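You operate a simulated robot arm through the tools that you are given. There is no shell and no other tool. Be economical: measure what you need, move in short steps, check, and stop when the job is done.

You are at the controls of a simulated robot arm. One attempt, no reset.

Task
Change the blue-stud shaft's extensions to match the length card.
Fine: tighten the shaft stand knob first, slacken it after; take the old extension off to a free pin; sockets sit on studs of their colour; leave the other knob.

The check looks at the end state, three seconds after you hand in, the way a careful person would. Anything else that was tipped, shoved, dropped, spilled or broken makes it a failure.

Robot
A 7-joint arm with a two-finger parallel gripper on a trunk, on a base that drives. Base frame: it is fixed to the floor where the robot stands at the start and does not move with it; the origin is under the middle of the robot, x ahead of it, y to its left, z up. Readings come in mm, rad, newtons and seconds.
With the tool pointing down near the work surface it reaches from about 420 to 900 mm from the robot's upright axis, wherever it stands. Its first joint turns from -0.297 to 2.199 rad. Places, roughly: shaft block knob [700, 100, 900]; shaft stand knob [800, 0, 900]. Payload 1.57 kg.
Tool frame: the origin (TCP) lies between the finger pads and is the grasp point; the fingertips stand 30 mm ahead of it; z points along the fingers, y is the line along which they close. Largest opening 80 mm; finger width 17, thickness 12; the body of the gripper, 40 by 82 mm, starts 80 mm behind the TCP.
Orientation is told as [roll, pitch, yaw] about the base's x, y, z axes, in that order, counted from this pose: with the fingers straight down and closing along the base's y, the tool's x points along the base's -x, its y along +y and its z along -z.

Tools
- The arm moves only by the tool send_rows. Its argument "plan" is a list of rows, each a list of 7 numbers: the finger opening in mm, from 0 to 80, then the shift along the base's x, y, z in mm, then the turn, a rotation vector about the base's x, y, z in rad. In form: [[claw, x, y, z, wx, wy, wz], ...]. A call has 1 to 8 rows; each row shifts and turns the commanded pose from where the row before left it. Each row takes 0.2 s and may step no farther than 50 mm and 0.15 rad from the row before; otherwise, or with a gripper value out of range, the whole call is refused. Where a pose cannot be reached the arm comes as near as it can. A force on the tool above 40 N (or 10 N above the force at the start of the call, whichever is more), or a blocked arm, ends the call early, and 0.2 s more pass. Each finger travels about 45 mm/s and halts on what it meets, pressing with about 24 N; the grip force reading is that of the motor and also rises with nothing between the fingers. The clock runs only during rows and for 0.2 s after the last one: add rows that do not move to give the fingers time. It gives the time, the measured TCP pose, the force on the tool (base axes), the opening and the grip force at its end, in the units of the frame above (readings bear some noise), with the torque about the TCP (base axes, N m) and any sound that the robot's microphone picked up.
- Cameras (640 x 400 px; columns grow to the right, rows downward): "scene" is now at [13.5, -217.7, 1358.7]; the picture's right is [0.13, -0.99, 0.00], its down [-0.23, -0.03, -0.97] and it looks along [0.96, 0.12, -0.23] (base axes); focal length 262 px, centre (320, 200). "wrist" rides on the gripper at [72, -7, -122] in the tool frame; the picture's right is [0.09, 1.00, 0.00], its down [-0.84, 0.08, -0.54] and it looks along [-0.54, 0.05, 0.84] (tool axes); focal length 238 px, centre (320, 200). There is no depth. A picture from a camera that has moved, and an enlarged one, comes with that camera's place and axes in the base frame and with its lens.
- get_image(camera): a new picture of that camera. No time passes.
- move_column(by): slides the trunk up (or, below 0, down) by that many mm; the arm and the scene camera ride with it, the base frame stays. It gives what a move gives, with no picture.
- steer(legs): drives the robot by 1 to 6 legs, each [ahead, left, turn to the left] in mm, mm and rad, along the robot's own axes; the way and the turn of a leg run together, so that a leg with both is an arc; at most 1500 mm and 3.142 rad a leg. The arm and the cameras ride along, it lands a little off, and it stops where it bumps. It gives what a move gives.
- turn_head(pan, tilt): turns the head with the scene camera to pan (to the left, within 1.902 rad either way) and tilt (down, from -0.506 to 1.204), counted from straight ahead of the robot. It gives what a move gives.
- zoom(camera, box): a new picture of the part [left, top, right, bottom] of that camera's present view, enlarged. No time passes.
- sign_off(): hands the job in; it is judged then, once.

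Work in short steps. Places have to be worked out from the pictures, the camera data and where the tool is seen: move nearer, look again, correct. Check each grasp and each placing, and mend what went wrong. You have 120 turns and 78 pictures in all, those below and enlarged ones among them. Open the gripper and draw the arm clear of the work before you hand the job in, unless the task says otherwise; then end with one line.

The tools are called after "Emit:" as a command line: name --pt "numbers of a row" for each row, then --argument value for the rest, lists and objects as JSON in quotes. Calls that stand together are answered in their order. send_rows: Moves the arm, as the interface text tells. Its arguments: {"type":"object","properties":{"plan":{"type":"array","items":{"type":"array","items":{"type":"number"}}}},"required":["plan"]} The other tools are called the same way: move_column (by) slides the trunk up or down; steer (legs) drives the base; turn_head (pan, tilt) turns the head that bears the scene camera; get_image (camera) takes a picture; zoom (camera, box) takes an enlarged picture of a part of a camera's view; sign_off () hands the job in.

At the start:

```text
time_s: 0.0
position: [478.8, -24.3, 1256.7]
tcp_rot: [-0.001, 0.0, 0.0]
contact_force: [0.3, -0.8, -0.1]
wrist_torque: [-0.01, 0.03, -0.01]
finger_gap: 80.1
grip_force: 0.1
trunk travel left (down, up): [-700.0, 90.0]
robot x, y, heading: [1.9, 1.6, 0.005]
head pan, tilt: [0.127, 0.236]
```

scene: 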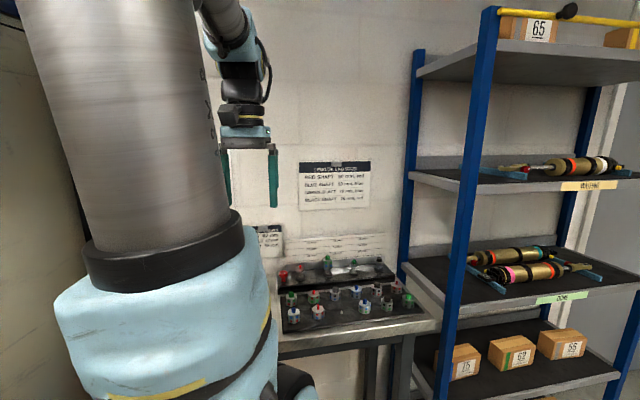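
wrist: 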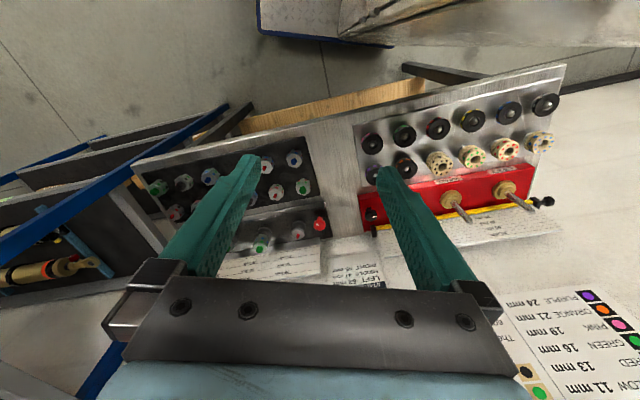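

I start by reading the cards and the table layout: enlarging parts of both views.

Emit:
zoom --camera "scene" --box '[250, 150, 450, 275]'

Emit:
zoom --camera "scene" --box '[265, 245, 425, 345]'

Emit:
zoom --camera "wrist" --box '[340, 70, 580, 220]'

Emit:
zoom --camera "wrist" --box '[120, 120, 360, 270]'

```text
3.20 times, centred on (350, 212) of scene
camera zoom: at [13.5, -217.7, 1358.7], right [0.13, -0.99, 0.0], down [-0.23, -0.03, -0.97], along [0.96, 0.12, -0.23], focal length 838 px, centre (224, 160)
```

zoom: 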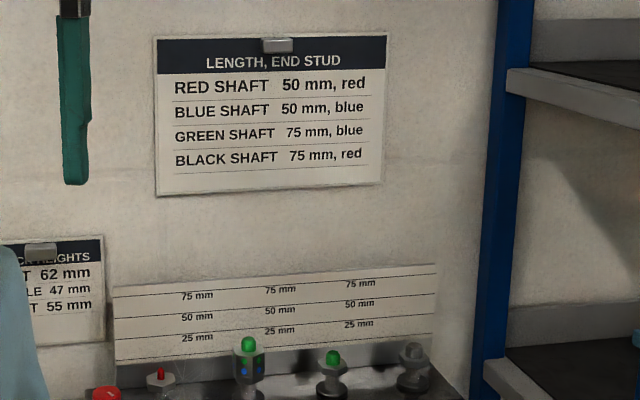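

```text
4.00 times, centred on (345, 295) of scene
camera zoom: at [13.5, -217.7, 1358.7], right [0.13, -0.99, 0.0], down [-0.23, -0.03, -0.97], along [0.96, 0.12, -0.23], focal length 1048 px, centre (220, -180)
```

zoom: 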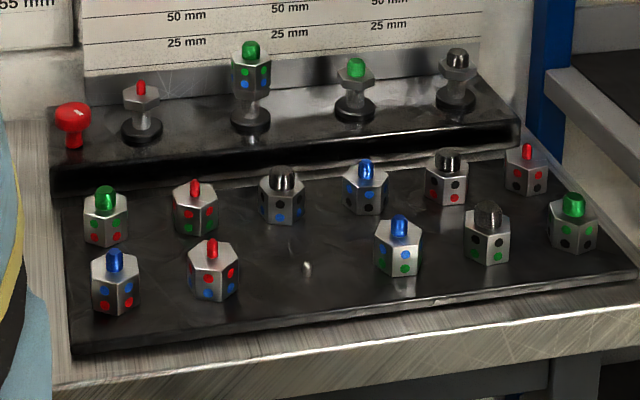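

```text
2.67 times, centred on (460, 145) of wrist
camera zoom: at [407.1, -31.0, 1379.7], right [-0.09, 1.0, 0.0], down [0.84, 0.08, 0.54], along [0.54, 0.05, -0.84], focal length 636 px, centre (-53, 347)
```

zoom: 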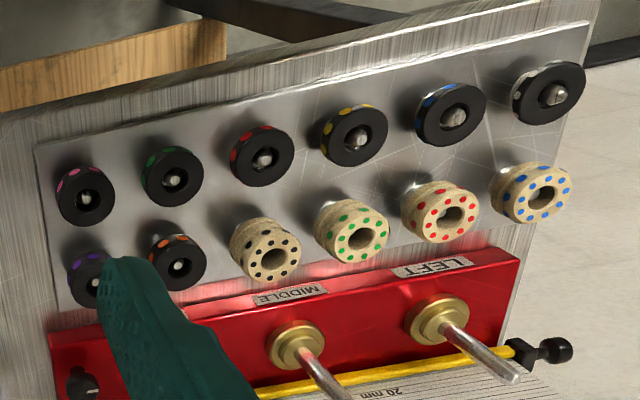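

```text
2.67 times, centred on (240, 195) of wrist
camera zoom: at [407.1, -31.0, 1379.7], right [-0.09, 1.0, 0.0], down [0.84, 0.08, 0.54], along [0.54, 0.05, -0.84], focal length 636 px, centre (533, 213)
```

zoom: 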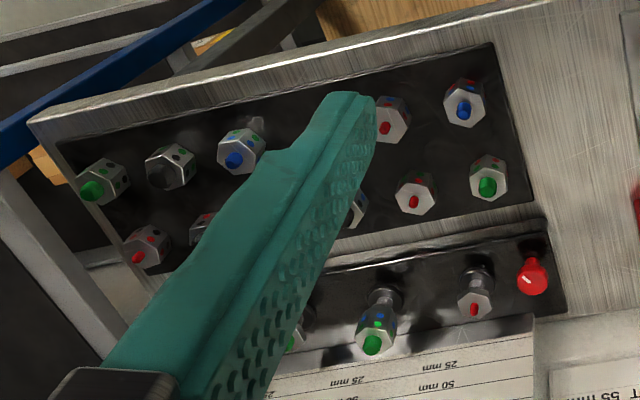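

The card wants the blue shaft at 50 mm ending in a blue stud. I zoom in on the dots and on the shaft stand for detail.

Emit:
zoom --camera "scene" --box '[265, 245, 329, 285]'

Emit:
zoom --camera "scene" --box '[325, 250, 389, 290]'

Emit:
zoom --camera "scene" --box '[280, 285, 344, 325]'

Emit:
zoom --camera "scene" --box '[350, 278, 422, 323]'

```text
10.00 times, centred on (297, 265) of scene
camera zoom: at [13.5, -217.7, 1358.7], right [0.13, -0.99, 0.0], down [-0.23, -0.03, -0.97], along [0.96, 0.12, -0.23], focal length 2619 px, centre (550, -450)
```

zoom: 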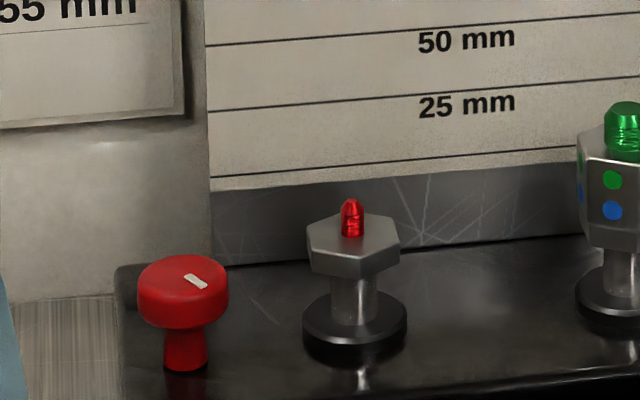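

```text
10.00 times, centred on (357, 270) of scene
camera zoom: at [13.5, -217.7, 1358.7], right [0.13, -0.99, 0.0], down [-0.23, -0.03, -0.97], along [0.96, 0.12, -0.23], focal length 2619 px, centre (-50, -500)
```

zoom: 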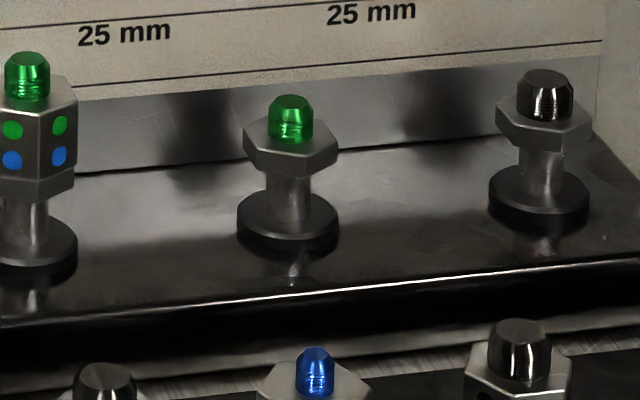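

```text
10.00 times, centred on (312, 305) of scene
camera zoom: at [13.5, -217.7, 1358.7], right [0.13, -0.99, 0.0], down [-0.23, -0.03, -0.97], along [0.96, 0.12, -0.23], focal length 2619 px, centre (400, -850)
```

zoom: 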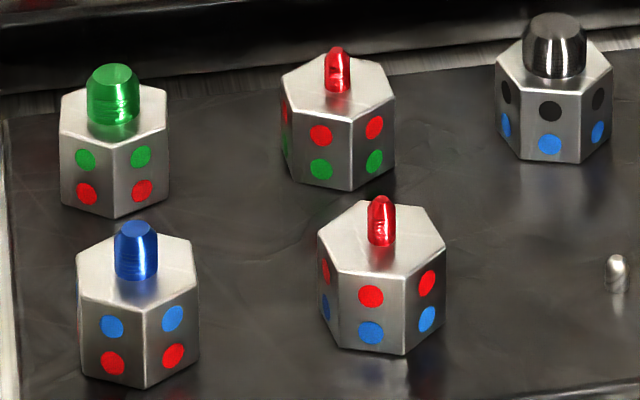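

```text
8.89 times, centred on (386, 300) of scene
camera zoom: at [13.5, -217.7, 1358.7], right [0.13, -0.99, 0.0], down [-0.23, -0.03, -0.97], along [0.96, 0.12, -0.23], focal length 2328 px, centre (-267, -693)
```

zoom: 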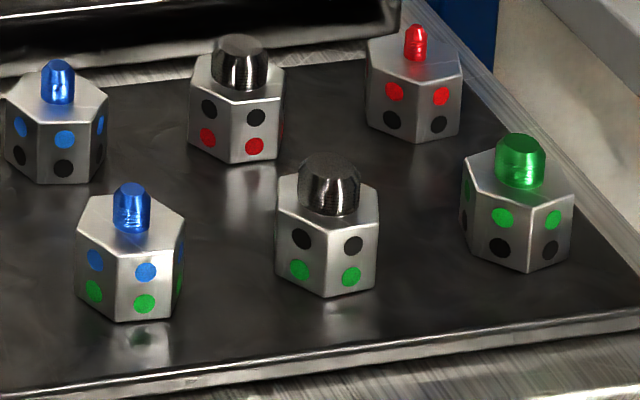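

Old piece on the blue shaft: green stud, blue socket (25 mm). Plan: move it to the free pin, then build red‑stud/blue‑socket and then blue‑stud/red‑socket on top, for 50 mm ending blue. The joint‑1 limit is close on the right, so I first turn the base slightly right.

Emit:
steer --legs '[[0, 0, -0.25]]'

Emit:
turn_head --pan 0.35 --tilt 0.45

```text
time_s: 1.3
position: [457.6, -144.2, 1257.6]
tcp_rot: [0.0, 0.001, -0.256]
contact_force: [-0.1, 0.4, -0.9]
wrist_torque: [0.03, -0.02, -0.03]
finger_gap: 79.7
grip_force: 0.1
trunk travel left (down, up): [-700.0, 90.0]
robot x, y, heading: [1.5, -4.1, -0.26]
head pan, tilt: [0.127, 0.236]
```

```text
time_s: 2.0
position: [457.5, -144.2, 1256.0]
tcp_rot: [0.0, 0.0, -0.255]
contact_force: [-0.3, -0.1, 0.5]
wrist_torque: [-0.01, 0.01, -0.01]
finger_gap: 79.8
grip_force: 0.1
trunk travel left (down, up): [-700.0, 90.0]
robot x, y, heading: [-1.8, 5.1, -0.254]
head pan, tilt: [0.351, 0.45]
```

Next I move toward a hover near the stand knob, and turn the gripper to the table's yaw (~+0.25).

Emit:
send_rows --pt "80 33 18 -24 0 0 0.063" --pt "80 33 18 -24 0 0 0.063" --pt "80 33 18 -24 0 0 0.063" --pt "80 33 18 -24 0 0 0.063" --pt "80 33 18 -24 0 0 0.063" --pt "80 33 18 -24 0 0 0.063" --pt "80 33 18 -24 0 0 0.063" --pt "80 33 18 -24 0 0 0.063"

Emit:
get_image --camera "wrist"

Emit:
get_image --camera "scene"

```text
time_s: 3.8
position: [719.3, -0.0, 1066.5]
tcp_rot: [0.0, 0.0, 0.248]
contact_force: [-0.7, 0.3, 0.5]
wrist_torque: [0.01, -0.02, -0.03]
finger_gap: 79.9
grip_force: 0.1
trunk travel left (down, up): [-700.0, 90.0]
robot x, y, heading: [0.6, 0.7, -0.254]
head pan, tilt: [0.351, 0.45]
```

```text
67 pictures are left
camera wrist: at [651.8, -24.4, 1189.1], right [-0.34, 0.94, 0.0], down [0.79, 0.28, 0.54], along [0.51, 0.18, -0.84], focal length 238 px, centre (320, 200)
```

wrist: 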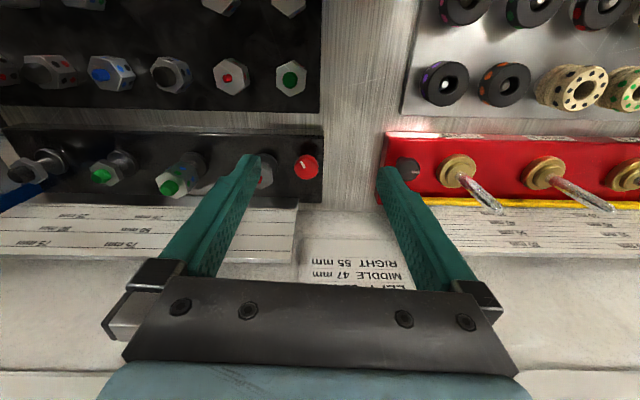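

```text
66 pictures are left
camera scene: at [-43.8, -193.4, 1338.8], right [0.09, -1.0, 0.0], down [-0.43, -0.04, -0.9], along [0.9, 0.09, -0.43], focal length 262 px, centre (320, 200)
```

scene: 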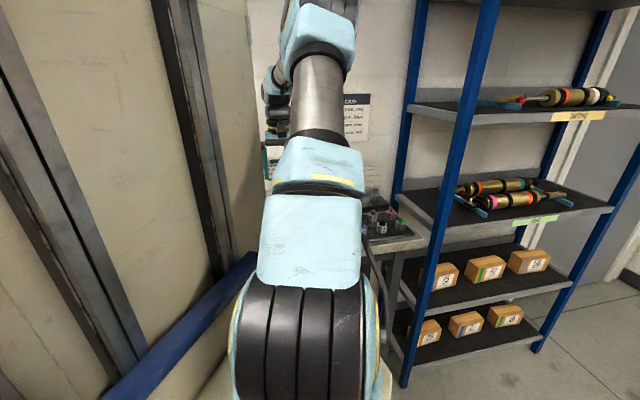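

Gripper yaw matches the table. The knob projects to about (785, 3), top z ~905; I move above it with a narrower opening and look again.

Emit:
send_rows --pt "46 22 1 -30 0 0 0" --pt "46 22 1 -30 0 0 0" --pt "46 22 1 -30 0 0 0" --pt "46 0 0 -12 0 0 0"

Emit:
get_image --camera "wrist"

```text
time_s: 4.8
position: [787.0, 3.5, 963.6]
tcp_rot: [0.0, 0.0, 0.246]
contact_force: [0.7, 0.1, -0.3]
wrist_torque: [0.04, -0.02, -0.01]
finger_gap: 45.9
grip_force: 0.0
trunk travel left (down, up): [-700.0, 90.0]
robot x, y, heading: [0.4, -2.3, -0.253]
head pan, tilt: [0.351, 0.45]
```

```text
65 pictures are left
camera wrist: at [718.9, -21.0, 1086.3], right [-0.33, 0.94, 0.0], down [0.79, 0.28, 0.54], along [0.51, 0.18, -0.84], focal length 238 px, centre (320, 200)
```

wrist: 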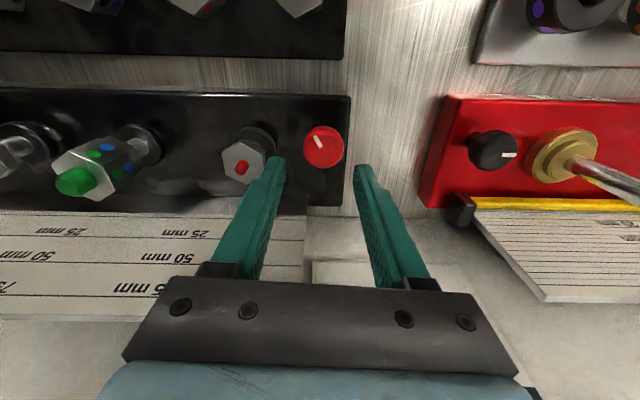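

Triangulated knob top: about (780, 3.5, 908), diameter ~32. I correct by −7 in x, descend so the tips straddle the head, and close.

Emit:
send_rows --pt "46 -7 0 -8 0 0 0" --pt "46 0 0 -20 0 0 0" --pt "46 0 0 -19 0 0 0"

Emit:
get_image --camera "wrist"

```text
time_s: 5.6
position: [779.6, 2.3, 920.4]
tcp_rot: [-0.002, -0.003, 0.248]
contact_force: [-5.3, -2.6, 20.1]
wrist_torque: [-0.42, 0.23, 0.0]
finger_gap: 46.0
grip_force: 0.0
trunk travel left (down, up): [-700.0, 90.0]
robot x, y, heading: [0.4, 1.2, -0.255]
head pan, tilt: [0.351, 0.45]
```

```text
64 pictures are left
camera wrist: at [712.3, -21.8, 1042.0], right [-0.33, 0.94, 0.0], down [0.79, 0.28, 0.54], along [0.51, 0.18, -0.84], focal length 238 px, centre (320, 200)
```

wrist: 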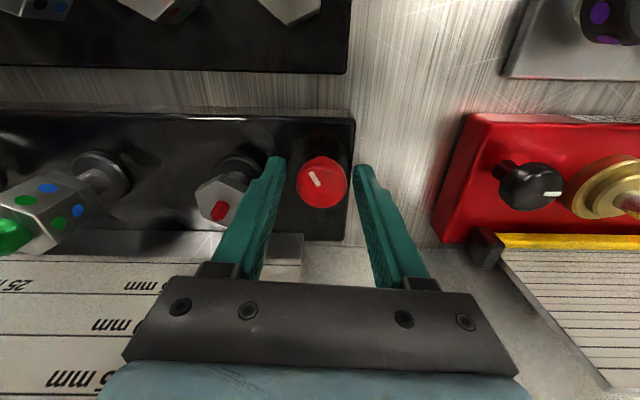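

Contact of ~20 N: the fingertips touch the stand's surface (z≈890). I raise 7 mm, then close on the knob head.

Emit:
send_rows --pt "46 0 0 8 0 0 0" --pt "46 -2 0 0 0 0 0" --pt "28 0 0 0 0 0 0" --pt "28 0 0 0 0 0 0" --pt "28 0 0 0 0 0 0"

Emit:
get_image --camera "wrist"

```text
time_s: 6.8
position: [778.6, 3.2, 925.2]
tcp_rot: [-0.001, 0.0, 0.251]
contact_force: [-0.6, 1.9, -0.9]
wrist_torque: [0.0, 0.02, -0.01]
finger_gap: 29.5
grip_force: 0.9
trunk travel left (down, up): [-700.0, 90.0]
robot x, y, heading: [1.1, -1.3, -0.256]
head pan, tilt: [0.351, 0.45]
```

```text
63 pictures are left
camera wrist: at [710.7, -21.6, 1046.7], right [-0.33, 0.94, 0.0], down [0.79, 0.28, 0.54], along [0.51, 0.18, -0.84], focal length 238 px, centre (320, 200)
```

wrist: 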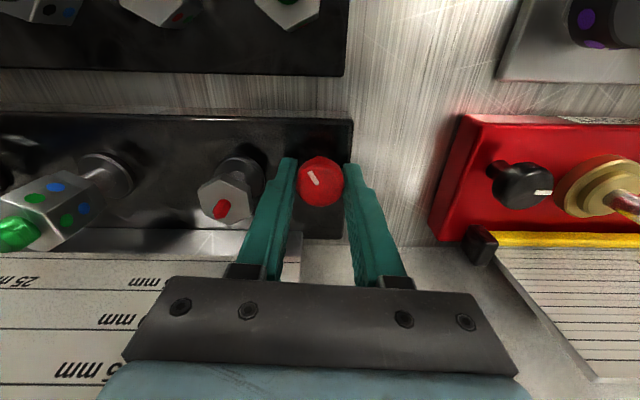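

The fingers meet the knob (gap 29.5). I grip firmly and turn clockwise, watching torque and sound.

Emit:
send_rows --pt "15 0 0 0 0 0 0" --pt "15 0 0 0 0 0 0" --pt "15 0 0 0 0 0 -0.12" --pt "15 0 0 0 0 0 -0.12" --pt "15 0 0 0 0 0 -0.12" --pt "15 0 0 0 0 0 -0.12"

Emit:
zoom --camera "wrist" --box '[240, 120, 400, 220]'

```text
time_s: 8.2
position: [778.8, 2.3, 924.1]
tcp_rot: [0.001, -0.001, -0.233]
contact_force: [-4.5, -0.8, -0.2]
wrist_torque: [-0.01, 0.11, 0.01]
finger_gap: 28.8
grip_force: 39.0
trunk travel left (down, up): [-700.0, 90.0]
robot x, y, heading: [2.8, 0.5, -0.255]
head pan, tilt: [0.351, 0.45]
```

```text
4.00 times, centred on (320, 170) of wrist
camera zoom: at [707.3, 12.4, 1046.6], right [0.14, 0.99, 0.0], down [0.83, -0.12, 0.54], along [0.54, -0.08, -0.84], focal length 953 px, centre (320, 320)
```

zoom: 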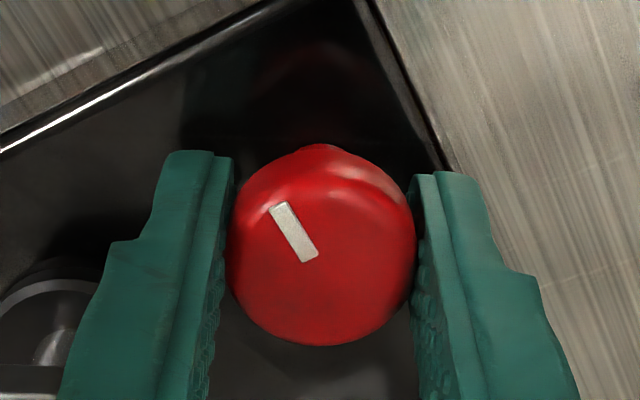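

The knob turns with the gripper, with no stop yet. I keep turning.

Emit:
send_rows --pt "15 0 0 0 0 0 -0.12" --pt "15 0 0 0 0 0 -0.12" --pt "15 0 0 0 0 0 -0.12" --pt "15 0 0 0 0 0 -0.12" --pt "15 0 0 0 0 0 -0.12"

Emit:
zoom --camera "wrist" --box '[240, 120, 400, 220]'

```text
time_s: 9.4
position: [777.7, 1.8, 923.8]
tcp_rot: [0.001, 0.0, -0.833]
contact_force: [0.1, -2.7, -1.5]
wrist_torque: [0.15, 0.09, -0.02]
finger_gap: 28.8
grip_force: 38.7
trunk travel left (down, up): [-700.0, 90.0]
robot x, y, heading: [0.8, 2.4, -0.256]
head pan, tilt: [0.351, 0.45]
```

```text
4.00 times, centred on (320, 170) of wrist
camera zoom: at [725.2, 50.5, 1046.4], right [0.68, 0.74, 0.0], down [0.62, -0.57, 0.54], along [0.4, -0.37, -0.84], focal length 953 px, centre (320, 320)
```

zoom: 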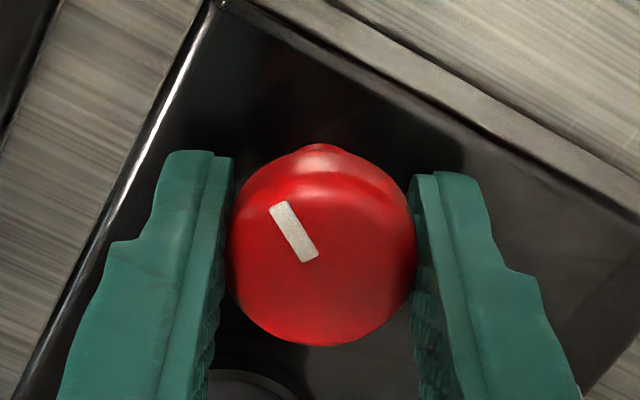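

Still free. I turn further in small steps.

Emit:
send_rows --pt "15 0 0 0 0 0 -0.1" --pt "15 0 0 0 0 0 -0.1" --pt "15 0 0 0 0 0 -0.1" --pt "15 0 0 0 0 0 -0.1" --pt "15 0 0 0 0 0 -0.1" --pt "15 0 0 0 0 0 -0.1"

Emit:
zoom --camera "wrist" --box '[240, 120, 400, 220]'

```text
time_s: 10.8
position: [776.7, 2.3, 923.2]
tcp_rot: [-0.003, 0.0, -1.437]
contact_force: [-10.0, -9.0, -5.4]
wrist_torque: [0.07, 0.2, 0.05]
finger_gap: 28.7
grip_force: 38.3
trunk travel left (down, up): [-700.0, 90.0]
robot x, y, heading: [-0.2, 0.2, -0.253]
head pan, tilt: [0.351, 0.45]
```

```text
4.00 times, centred on (320, 170) of wrist
camera zoom: at [761.9, 71.9, 1046.4], right [0.97, 0.23, 0.0], down [0.19, -0.82, 0.54], along [0.12, -0.53, -0.84], focal length 953 px, centre (320, 320)
```

zoom: 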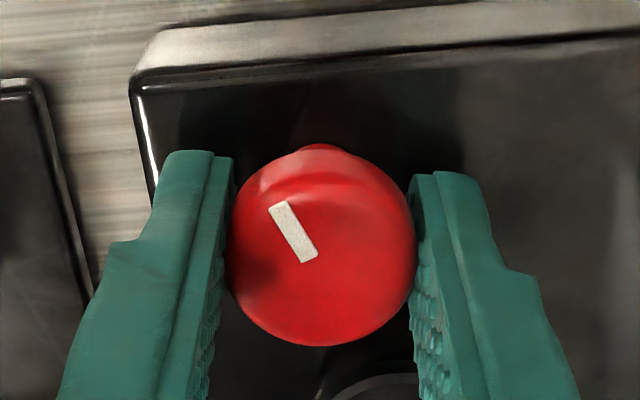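

Side force is rising slightly from off-centring, but no stop. I nudge back to centre and continue to turn.

Emit:
send_rows --pt "15 0 0 0 0 0 -0.1" --pt "15 0 0 0 0 0 -0.1" --pt "15 0 0 0 0 0 -0.1" --pt "15 0 0 0 0 0 -0.1" --pt "15 0 0 0 0 0 -0.1"

Emit:
zoom --camera "wrist" --box '[240, 120, 400, 220]'

```text
time_s: 12.0
position: [778.4, 3.3, 925.2]
tcp_rot: [-0.002, 0.0, -1.932]
contact_force: [-12.9, -8.1, -10.9]
wrist_torque: [-0.3, 0.24, 0.13]
finger_gap: 28.9
grip_force: 38.4
trunk travel left (down, up): [-700.0, 90.0]
robot x, y, heading: [2.3, 1.8, -0.257]
head pan, tilt: [0.351, 0.45]
```

```text
4.00 times, centred on (320, 170) of wrist
camera zoom: at [797.4, 72.2, 1046.6], right [0.96, -0.27, 0.0], down [-0.22, -0.81, 0.54], along [-0.15, -0.52, -0.84], focal length 953 px, centre (320, 320)
```

zoom: 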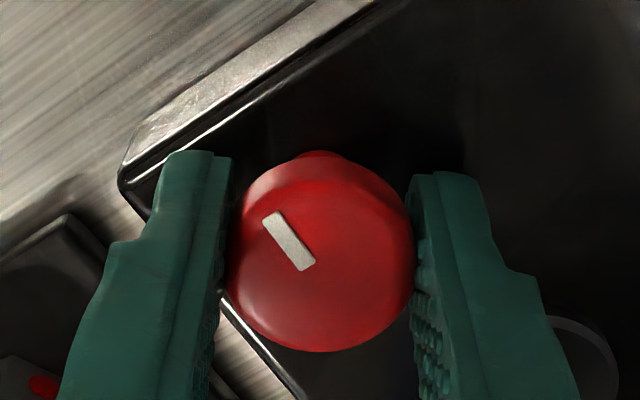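

Resistive torque is starting to appear (τz +0.13) and the knob is screwing down. I follow it down a little and continue.

Emit:
send_rows --pt "15 0 0 -0.5 0 0 -0.1" --pt "15 0 0 -0.5 0 0 -0.1" --pt "15 0 0 -0.5 0 0 -0.1" --pt "15 0 0 0 0 0 -0.1"

Emit:
zoom --camera "wrist" --box '[240, 120, 400, 220]'

```text
time_s: 13.0
position: [778.5, 3.5, 924.7]
tcp_rot: [-0.001, 0.004, -2.335]
contact_force: [-4.3, 3.3, 6.1]
wrist_torque: [0.14, -0.01, 0.34]
finger_gap: 29.0
grip_force: 38.6
trunk travel left (down, up): [-700.0, 90.0]
robot x, y, heading: [-0.7, -1.1, -0.26]
head pan, tilt: [0.351, 0.45]
```

```text
4.00 times, centred on (320, 170) of wrist
camera zoom: at [823.3, 59.6, 1047.0], right [0.78, -0.62, 0.0], down [-0.52, -0.66, 0.54], along [-0.33, -0.42, -0.84], focal length 953 px, centre (320, 320)
```

zoom: 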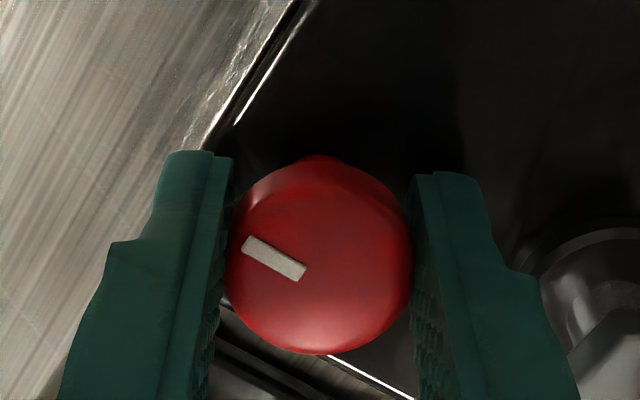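

The gripper now slips on the knob at 0.34 N·m, so the knob is tight after ~2 rad. I release, rise, and turn the gripper back.

Emit:
send_rows --pt "40 0 0 0 0 0 0" --pt "46 0 0 3 0 0 0" --pt "46 0 0 30 0 0 0" --pt "46 0 0 40 0 0 0.15" --pt "46 0 0 30 0 0 0.15" --pt "46 0 0 0 0 0 0.15" --pt "46 0 0 0 0 0 0.15" --pt "46 0 0 0 0 0 0.15"

Emit:
send_rows --pt "46 0 -10 0 0 0 0.15" --pt "46 0 -10 0 0 0 0.15" --pt "46 0 -10 0 0 0 0.15" --pt "46 0 -10 0 0 0 0.15" --pt "46 0 -10 0 0 0 0.15" --pt "46 0 -10 0 0 0 0.15" --pt "46 0 -10 0 0 0 0.15" --pt "46 0 -10 0 0 0 0.15"

Emit:
send_rows --pt "46 0 -10 0 0 0 0.15" --pt "46 0 -10 0 0 0 0.15" --pt "46 0 0 0 0 0 0.15" --pt "46 0 0 0 0 0 0.15" --pt "46 0 0 0 0 0 0.03"

Emit:
get_image --camera "wrist"

```text
time_s: 14.8
position: [777.8, 1.6, 1025.8]
tcp_rot: [0.001, 0.0, -1.579]
contact_force: [-0.5, -0.4, 0.1]
wrist_torque: [-0.02, 0.02, 0.02]
finger_gap: 45.6
grip_force: 0.0
trunk travel left (down, up): [-700.0, 90.0]
robot x, y, heading: [0.2, 2.1, -0.255]
head pan, tilt: [0.351, 0.45]
```

```text
time_s: 16.6
position: [778.0, -77.1, 1024.8]
tcp_rot: [-0.001, -0.001, -0.38]
contact_force: [-0.8, 0.7, 0.8]
wrist_torque: [-0.03, 0.02, -0.01]
finger_gap: 45.9
grip_force: 0.0
trunk travel left (down, up): [-700.0, 90.0]
robot x, y, heading: [-2.5, 0.2, -0.255]
head pan, tilt: [0.351, 0.45]
```

```text
time_s: 17.8
position: [780.2, -97.8, 1026.1]
tcp_rot: [0.001, 0.0, 0.247]
contact_force: [-0.7, -0.4, -0.2]
wrist_torque: [0.03, 0.01, 0.02]
finger_gap: 45.8
grip_force: 0.2
trunk travel left (down, up): [-700.0, 90.0]
robot x, y, heading: [-2.0, -0.2, -0.257]
head pan, tilt: [0.351, 0.45]
```

```text
57 pictures are left
camera wrist: at [710.8, -121.7, 1148.5], right [-0.33, 0.94, 0.0], down [0.79, 0.28, 0.54], along [0.51, 0.18, -0.84], focal length 238 px, centre (320, 200)
```

wrist: 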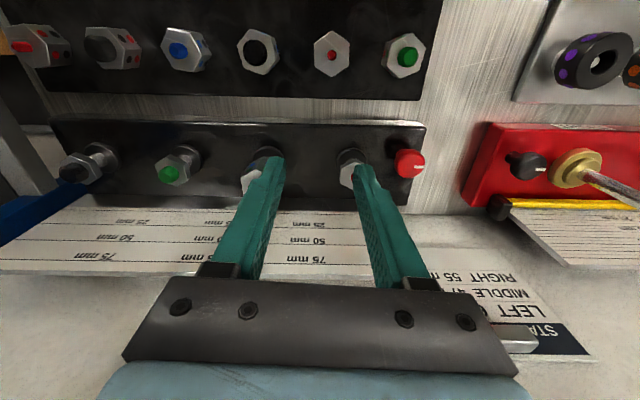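

The blue shaft with the old piece is near (828, −140). I move over it with wide fingers to see its faces.

Emit:
send_rows --pt "70 23 -21 0 0 0 0" --pt "70 23 -21 0 0 0 0" --pt "70 0 0 -1 0 0 0"

Emit:
zoom --camera "wrist" --box '[200, 100, 440, 250]'

```text
time_s: 18.6
position: [824.6, -139.8, 1024.4]
tcp_rot: [0.0, 0.001, 0.247]
contact_force: [0.0, 0.0, 0.0]
wrist_torque: [-0.01, -0.04, 0.01]
finger_gap: 70.0
grip_force: 0.1
trunk travel left (down, up): [-700.0, 90.0]
robot x, y, heading: [-2.2, -2.2, -0.254]
head pan, tilt: [0.351, 0.45]
```

```text
2.67 times, centred on (320, 175) of wrist
camera zoom: at [756.6, -164.4, 1147.4], right [-0.33, 0.94, 0.0], down [0.79, 0.28, 0.54], along [0.51, 0.18, -0.84], focal length 636 px, centre (320, 267)
```

zoom: 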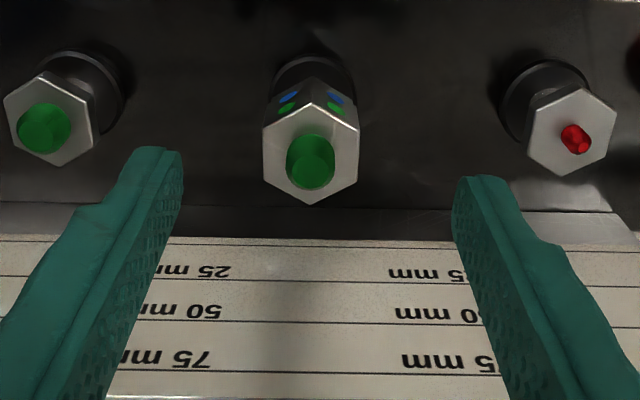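

The old extension's flats face the fingers; hex yaw ≈ 0.33, centre ≈ (835, −140), top z ≈ 952. I align the yaw and approach partway, then check again.

Emit:
send_rows --pt "56 5 0 -15 0 0 0.043" --pt "56 5 0 -15 0 0 0.043" --pt "56 0 0 -10 0 0 0"

Emit:
get_image --camera "wrist"

```text
time_s: 19.4
position: [834.4, -139.7, 983.6]
tcp_rot: [0.0, 0.0, 0.333]
contact_force: [0.6, -0.4, -0.5]
wrist_torque: [-0.02, 0.01, 0.02]
finger_gap: 55.8
grip_force: 0.0
trunk travel left (down, up): [-700.0, 90.0]
robot x, y, heading: [-0.0, -0.0, -0.257]
head pan, tilt: [0.351, 0.45]
```

```text
55 pictures are left
camera wrist: at [768.4, -170.0, 1106.9], right [-0.41, 0.91, 0.0], down [0.77, 0.35, 0.54], along [0.49, 0.22, -0.84], focal length 238 px, centre (320, 200)
```

wrist: 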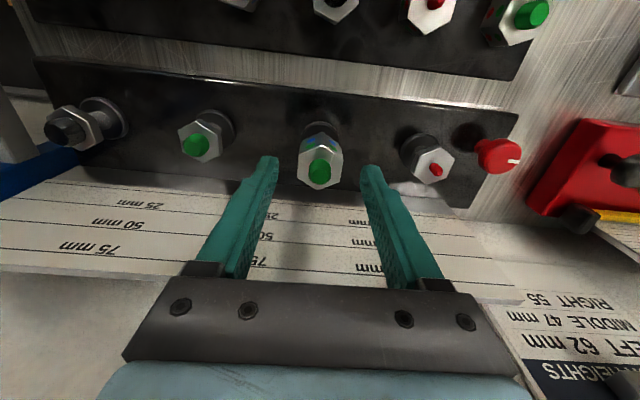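

Lateral alignment is right; the piece is ~4 mm nearer to the robot. I correct, descend to z≈963, and close gently.

Emit:
send_rows --pt "50 -3 -1.5 -8 0 0 0" --pt "50 0 0 -12 0 0 0" --pt "36 0 0 0 0 0 0" --pt "28 0 0 0 0 0 0" --pt "20 0 0 0 0 0 0" --pt "20 0 0 0 0 0 0"

Emit:
zoom --camera "wrist" --box '[200, 100, 440, 250]'

```text
time_s: 20.8
position: [830.4, -139.9, 965.5]
tcp_rot: [-0.001, 0.0, 0.331]
contact_force: [0.4, -0.7, 1.0]
wrist_torque: [0.01, -0.04, -0.01]
finger_gap: 31.7
grip_force: 23.8
trunk travel left (down, up): [-700.0, 90.0]
robot x, y, heading: [1.7, -1.4, -0.25]
head pan, tilt: [0.351, 0.45]
```

```text
2.67 times, centred on (320, 175) of wrist
camera zoom: at [766.0, -170.8, 1087.6], right [-0.41, 0.91, 0.0], down [0.77, 0.35, 0.54], along [0.49, 0.22, -0.84], focal length 636 px, centre (320, 267)
```

zoom: 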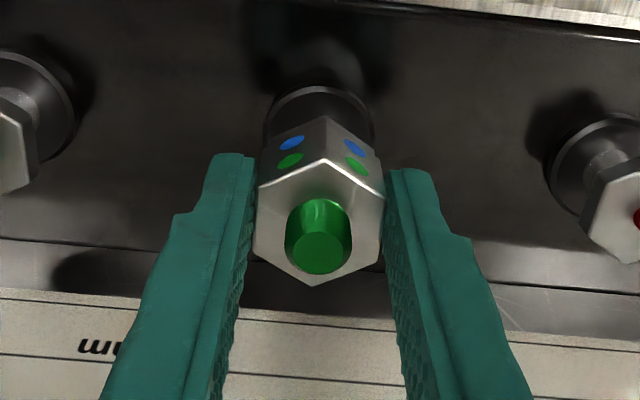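

Gripped at 31.7 mm. I test with a gentle upward pull to learn whether it is push-fit or threaded.

Emit:
send_rows --pt "15 0 0 1 0 0 0" --pt "15 0 0 1 0 0 0" --pt "15 0 0 1 0 0 0"

```text
time_s: 21.6
position: [832.4, -140.8, 967.7]
tcp_rot: [0.0, 0.001, 0.332]
contact_force: [-0.4, 0.5, -0.2]
wrist_torque: [0.02, 0.0, 0.02]
finger_gap: 31.6
grip_force: 24.0
trunk travel left (down, up): [-700.0, 90.0]
robot x, y, heading: [1.3, -0.4, -0.254]
head pan, tilt: [0.351, 0.45]
```

There is no resistance, so I lift a few mm more and look.

Emit:
send_rows --pt "15 0 0 3 0 0 0" --pt "15 0 0 3 0 0 0" --pt "15 0 0 3 0 0 0"

Emit:
zoom --camera "wrist" --box '[200, 100, 440, 250]'

```text
time_s: 22.4
position: [831.3, -139.5, 975.4]
tcp_rot: [0.001, 0.001, 0.332]
contact_force: [0.2, -1.3, -0.8]
wrist_torque: [0.0, -0.01, 0.0]
finger_gap: 31.4
grip_force: 24.1
trunk travel left (down, up): [-700.0, 90.0]
robot x, y, heading: [1.8, -2.4, -0.257]
head pan, tilt: [0.351, 0.45]
```

```text
2.67 times, centred on (320, 175) of wrist
camera zoom: at [765.7, -170.8, 1098.6], right [-0.41, 0.91, 0.0], down [0.77, 0.35, 0.54], along [0.49, 0.22, -0.84], focal length 636 px, centre (320, 267)
```

zoom: 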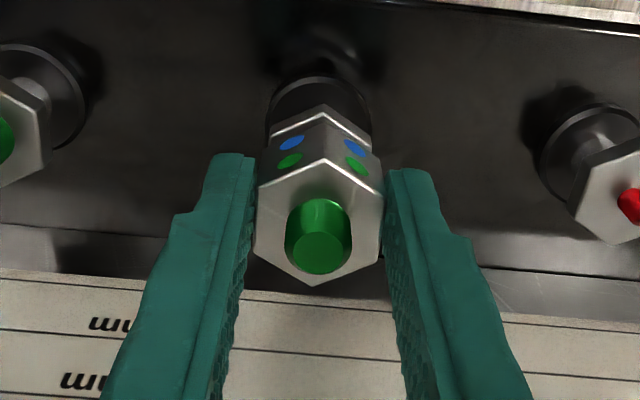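

It lifts freely off the shaft (shoulder now separate from the piece). I raise it and carry it toward the tray so that the free pin is visible ahead of the piece in the view.

Emit:
send_rows --pt "15 0 0 25 0 0 0" --pt "15 0 0 35 0 0 0" --pt "15 -30 -8 10 0 0 0" --pt "15 -30 -9 0 0 0 0" --pt "15 -30 -9 0 0 0 0" --pt "15 -25 -9 0 0 0 0" --pt "15 0 0 0 0 0 0"

Emit:
get_image --camera "wrist"

```text
time_s: 24.0
position: [716.8, -174.6, 1048.8]
tcp_rot: [0.001, 0.0, 0.331]
contact_force: [0.2, 0.3, -0.9]
wrist_torque: [-0.01, 0.02, -0.02]
finger_gap: 31.7
grip_force: 24.2
trunk travel left (down, up): [-700.0, 90.0]
robot x, y, heading: [0.2, 3.2, -0.256]
head pan, tilt: [0.351, 0.45]
```

```text
52 pictures are left
camera wrist: at [650.3, -205.5, 1170.1], right [-0.41, 0.91, 0.0], down [0.77, 0.35, 0.54], along [0.49, 0.22, -0.84], focal length 238 px, centre (320, 200)
```

wrist: 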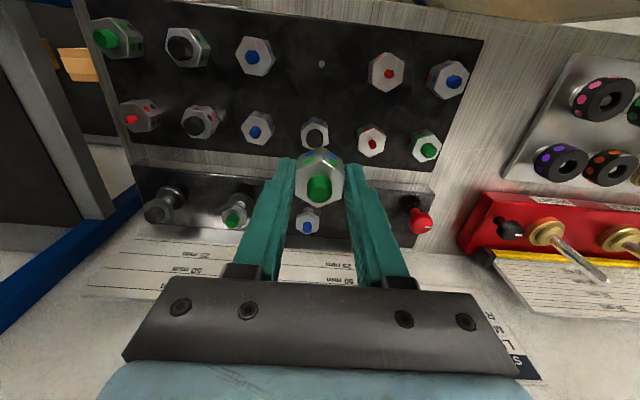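

The free pin is seen nearly straight below the camera, at ≈(663, −199). I move over it at this height and re-check.

Emit:
send_rows --pt "15 -27 -12 0 0 0 0" --pt "15 -27 -12 0 0 0 0" --pt "15 0 0 0 0 0 0"

Emit:
zoom --camera "wrist" --box '[200, 50, 440, 200]'

```text
time_s: 24.8
position: [661.7, -198.1, 1049.4]
tcp_rot: [0.0, -0.001, 0.331]
contact_force: [0.0, -0.1, -2.0]
wrist_torque: [-0.02, -0.02, 0.02]
finger_gap: 31.4
grip_force: 23.7
trunk travel left (down, up): [-700.0, 90.0]
robot x, y, heading: [-1.3, 4.1, -0.259]
head pan, tilt: [0.351, 0.45]
```

```text
2.67 times, centred on (320, 125) of wrist
camera zoom: at [596.2, -229.1, 1171.4], right [-0.41, 0.91, 0.0], down [0.77, 0.35, 0.54], along [0.49, 0.22, -0.84], focal length 636 px, centre (320, 400)
```

zoom: 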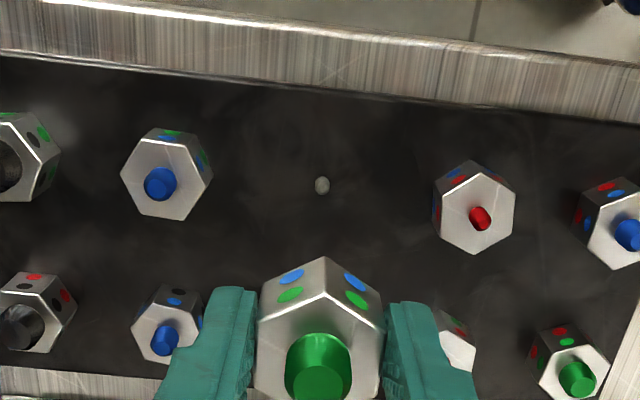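

Triangulation: pin top ≈ (662.7, −198.6, 874), tray surface ≈ 861; the seated TCP should be ≈ 898. I descend to just above the pin and look.

Emit:
send_rows --pt "15 0.5 -0.3 -40 0 0 0" --pt "15 0 0 -40 0 0 0" --pt "15 0 0 -40 0 0 0" --pt "15 0 0 0 0 0 0"

Emit:
get_image --camera "wrist"

```text
time_s: 25.8
position: [660.7, -199.1, 925.5]
tcp_rot: [0.0, 0.0, 0.332]
contact_force: [-1.2, -0.2, -1.0]
wrist_torque: [0.03, 0.02, 0.01]
finger_gap: 31.4
grip_force: 24.1
trunk travel left (down, up): [-700.0, 90.0]
robot x, y, heading: [-1.3, -3.1, -0.252]
head pan, tilt: [0.351, 0.45]
```

```text
50 pictures are left
camera wrist: at [595.9, -229.2, 1048.1], right [-0.41, 0.91, 0.0], down [0.77, 0.35, 0.54], along [0.49, 0.22, -0.84], focal length 238 px, centre (320, 200)
```

wrist: 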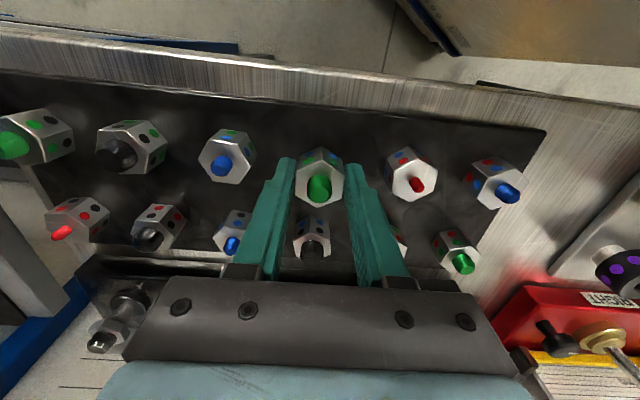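

The pin is hidden now; neighbours are clear. I descend in small steps, feeling for contact.

Emit:
send_rows --pt "15 0.5 0 -4 0 0 0" --pt "15 0 0 -4 0 0 0" --pt "15 0 0 -4 0 0 0" --pt "15 0 0 -3 0 0 0" --pt "15 0 0 -3 0 0 0"

```text
time_s: 27.0
position: [663.4, -200.2, 908.9]
tcp_rot: [0.0, -0.001, 0.333]
contact_force: [-0.1, -0.4, 2.6]
wrist_torque: [0.0, 0.02, 0.01]
finger_gap: 31.5
grip_force: 23.9
trunk travel left (down, up): [-700.0, 90.0]
robot x, y, heading: [-0.3, -0.1, -0.258]
head pan, tilt: [0.351, 0.45]
```

Bottom should be near or past the pin top. I continue slowly.

Emit:
send_rows --pt "15 0 0 -2 0 0 0" --pt "15 0 0 -2 0 0 0"

Emit:
zoom --camera "wrist" --box '[200, 100, 440, 250]'

```text
time_s: 27.6
position: [663.0, -199.3, 906.5]
tcp_rot: [0.0, -0.003, 0.335]
contact_force: [-1.2, 1.1, 15.6]
wrist_torque: [0.06, -0.03, 0.03]
finger_gap: 31.7
grip_force: 23.7
trunk travel left (down, up): [-700.0, 90.0]
robot x, y, heading: [-1.2, -0.1, -0.249]
head pan, tilt: [0.351, 0.45]
```

```text
2.67 times, centred on (320, 175) of wrist
camera zoom: at [597.7, -229.8, 1028.2], right [-0.41, 0.91, 0.0], down [0.76, 0.35, 0.54], along [0.5, 0.22, -0.84], focal length 636 px, centre (320, 267)
```

zoom: 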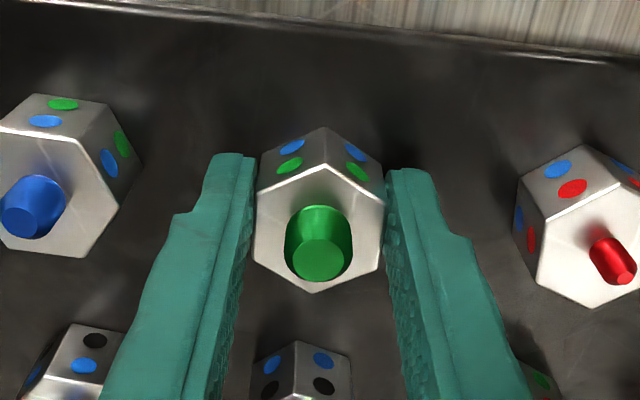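

Contact 15 N at z 906.5; I need to know whether it is seated or perched on the pin. I compare its height with its neighbours in the wider view.

Emit:
zoom --camera "wrist" --box '[160, 90, 480, 290]'

Emit:
zoom --camera "scene" --box '[330, 160, 450, 260]'

```text
2.00 times, centred on (320, 190) of wrist
camera zoom: at [597.7, -229.8, 1028.2], right [-0.41, 0.91, 0.0], down [0.76, 0.35, 0.54], along [0.5, 0.22, -0.84], focal length 477 px, centre (320, 220)
```

zoom: 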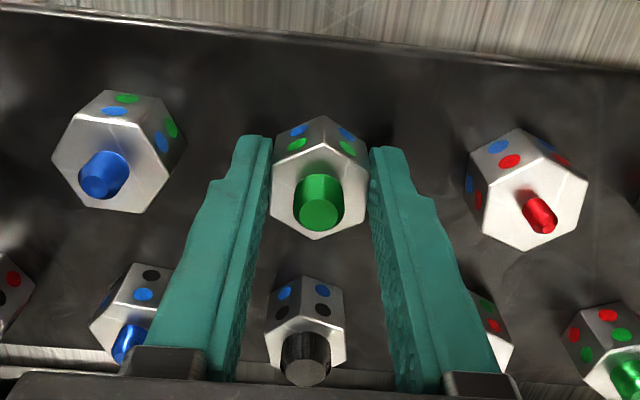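

```text
4.00 times, centred on (390, 210) of scene
camera zoom: at [-43.6, -193.0, 1338.9], right [0.1, -1.0, 0.0], down [-0.43, -0.04, -0.9], along [0.9, 0.09, -0.43], focal length 1048 px, centre (40, 160)
```

zoom: 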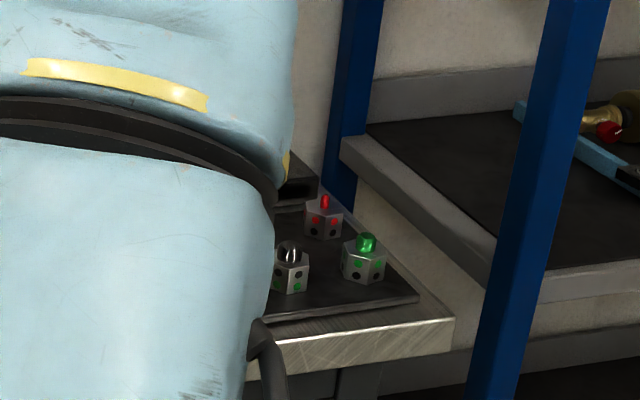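

Image comparison is ambiguous (within ~4 mm). I test laterally: a small sideways push tells whether the pin is inside the socket.

Emit:
send_rows --pt "15 0 0 1 0 0 0" --pt "15 0 2 0 0 0 0" --pt "15 0 2 0 0 0 0"

Emit:
send_rows --pt "15 0 -2 0 0 0 0" --pt "15 0 -2 0 0 0 0" --pt "15 2 0 0 0 0 0" --pt "15 2 0 0 0 0 0"

```text
time_s: 28.4
position: [662.6, -196.5, 906.6]
tcp_rot: [-0.001, -0.001, 0.331]
contact_force: [-0.8, -3.9, 9.4]
wrist_torque: [-0.08, -0.15, -0.08]
finger_gap: 31.7
grip_force: 23.7
trunk travel left (down, up): [-700.0, 90.0]
robot x, y, heading: [-2.2, -2.6, -0.253]
head pan, tilt: [0.351, 0.45]
```

```text
time_s: 29.4
position: [663.8, -198.2, 904.9]
tcp_rot: [0.003, 0.003, 0.336]
contact_force: [-15.0, 6.0, 8.1]
wrist_torque: [0.17, 0.34, 0.07]
finger_gap: 31.6
grip_force: 24.4
trunk travel left (down, up): [-700.0, 90.0]
robot x, y, heading: [2.6, -2.0, -0.257]
head pan, tilt: [0.351, 0.45]
```

It dropped slightly and now resists sideways (−15 N): the pin is in the socket. I recentre and push down gently.

Emit:
send_rows --pt "15 -2.5 0.5 0 0 0 0" --pt "15 0 0 -2 0 0 0" --pt "15 0 0 -2 0 0 0" --pt "15 0 0 -2 0 0 0"

```text
time_s: 30.4
position: [665.6, -198.7, 901.2]
tcp_rot: [-0.002, -0.005, 0.331]
contact_force: [0.4, 3.7, 15.9]
wrist_torque: [0.15, -0.01, 0.02]
finger_gap: 31.6
grip_force: 24.4
trunk travel left (down, up): [-700.0, 90.0]
robot x, y, heading: [4.2, 4.0, -0.253]
head pan, tilt: [0.351, 0.45]
```

Down to ~901. I look at it next to its neighbours again.

Emit:
zoom --camera "wrist" --box '[160, 90, 480, 290]'

```text
2.00 times, centred on (320, 190) of wrist
camera zoom: at [599.2, -229.1, 1023.1], right [-0.41, 0.91, 0.0], down [0.76, 0.35, 0.54], along [0.5, 0.22, -0.84], focal length 477 px, centre (320, 220)
```

zoom: 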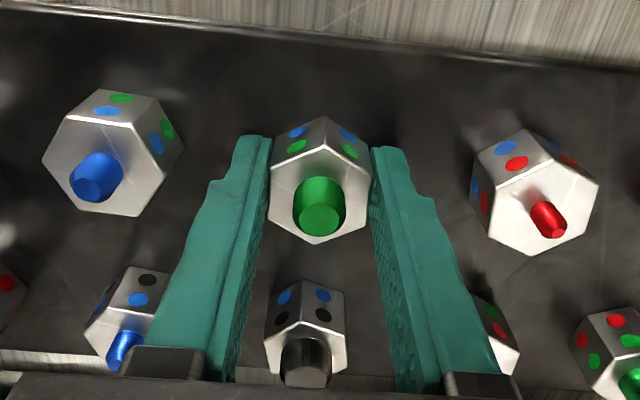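

The piece still appears maybe 4 mm high. I press a bit more, still under the force limit.

Emit:
send_rows --pt "15 0 0 -2 0 0 0" --pt "15 0 0 -2 0 0 0"

Emit:
zoom --camera "wrist" --box '[160, 90, 480, 290]'

```text
time_s: 31.0
position: [664.1, -198.1, 900.7]
tcp_rot: [-0.003, -0.003, 0.332]
contact_force: [-9.0, 1.7, 20.3]
wrist_torque: [0.35, 0.57, 0.09]
finger_gap: 31.8
grip_force: 23.8
trunk travel left (down, up): [-700.0, 90.0]
robot x, y, heading: [0.8, -1.2, -0.25]
head pan, tilt: [0.351, 0.45]
stopped in row 2: the force on the tool passed its limit at 44 N (the readings are from after the stop); the commanded pose is now the measured one
```

```text
2.00 times, centred on (320, 190) of wrist
camera zoom: at [599.1, -229.0, 1022.1], right [-0.41, 0.91, 0.0], down [0.76, 0.35, 0.54], along [0.5, 0.22, -0.84], focal length 477 px, centre (320, 220)
```

zoom: 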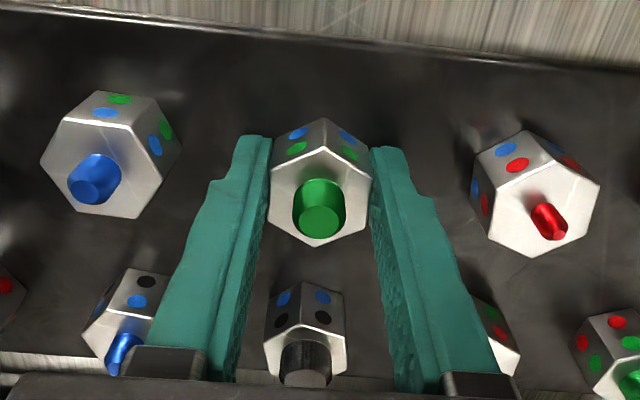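

That's a hard stop. I release and rise to inspect it.

Emit:
send_rows --pt "15 0 0 1 0 0 0" --pt "34 0 0 0 0 0 0" --pt "42 0 0 0 0 0 0" --pt "44 0 0 0 0 0 0" --pt "44 0 0 20 0 0 0" --pt "44 0 0 40 0 0 0" --pt "44 0 0 40 0 0 0"

Emit:
get_image --camera "wrist"

```text
time_s: 32.6
position: [666.7, -200.4, 998.8]
tcp_rot: [-0.002, -0.002, 0.331]
contact_force: [0.5, -0.3, -0.1]
wrist_torque: [-0.02, 0.04, -0.05]
finger_gap: 44.0
grip_force: 0.1
trunk travel left (down, up): [-700.0, 90.0]
robot x, y, heading: [0.2, 1.0, -0.258]
head pan, tilt: [0.351, 0.45]
```

```text
44 pictures are left
camera wrist: at [600.7, -230.4, 1120.7], right [-0.41, 0.91, 0.0], down [0.76, 0.35, 0.54], along [0.5, 0.22, -0.84], focal length 238 px, centre (320, 200)
```

wrist: 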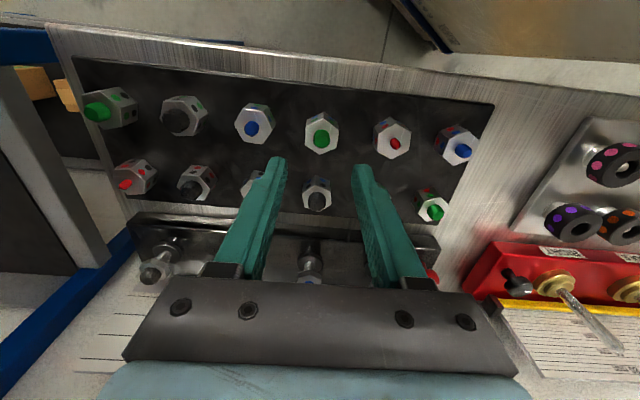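

It stands upright, level with its neighbours. I zoom to confirm and to localise the red‑stud/blue‑socket and blue‑stud/red‑socket pieces.

Emit:
zoom --camera "wrist" --box '[220, 80, 500, 200]'

```text
2.29 times, centred on (360, 140) of wrist
camera zoom: at [600.7, -230.4, 1120.7], right [-0.41, 0.91, 0.0], down [0.76, 0.35, 0.54], along [0.5, 0.22, -0.84], focal length 545 px, centre (229, 337)
```

zoom: 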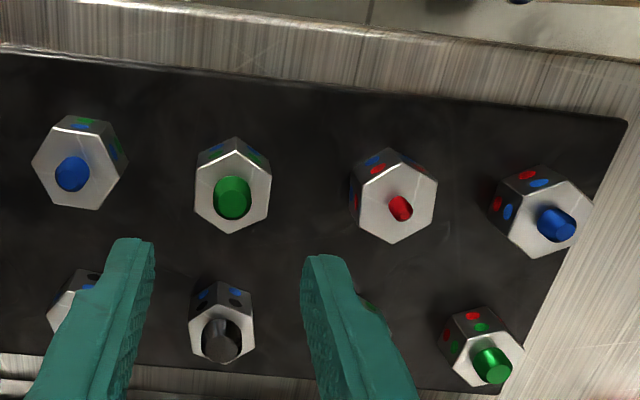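

The old piece is seated on the pin. Red‑stud/blue‑socket piece ≈ (640, −134), with top z ≈ 894. I move over it and look.

Emit:
send_rows --pt "56 -13 33 0 0 0 0" --pt "56 -13 33 0 0 0 0" --pt "56 0 0 -30 0 0 0" --pt "56 0 0 -20 0 0 0"

Emit:
zoom --camera "wrist" --box '[200, 80, 440, 230]'

```text
time_s: 33.6
position: [639.9, -132.2, 949.3]
tcp_rot: [-0.002, -0.003, 0.332]
contact_force: [0.2, -0.3, 0.1]
wrist_torque: [0.01, -0.03, 0.01]
finger_gap: 55.9
grip_force: 0.2
trunk travel left (down, up): [-700.0, 90.0]
robot x, y, heading: [4.4, -0.5, -0.249]
head pan, tilt: [0.351, 0.45]
```

```text
2.67 times, centred on (320, 155) of wrist
camera zoom: at [574.1, -163.9, 1070.8], right [-0.41, 0.91, 0.0], down [0.76, 0.35, 0.55], along [0.5, 0.22, -0.84], focal length 636 px, centre (320, 320)
```

zoom: 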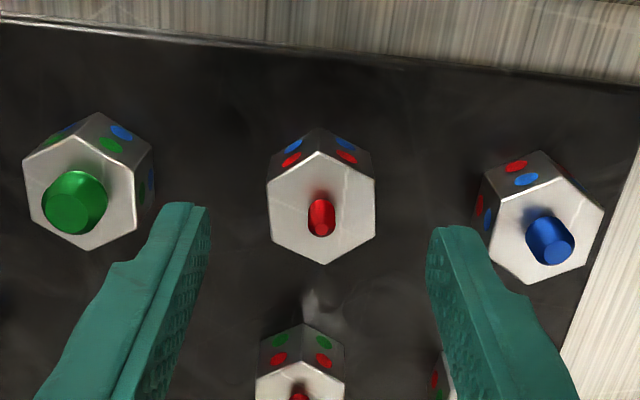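

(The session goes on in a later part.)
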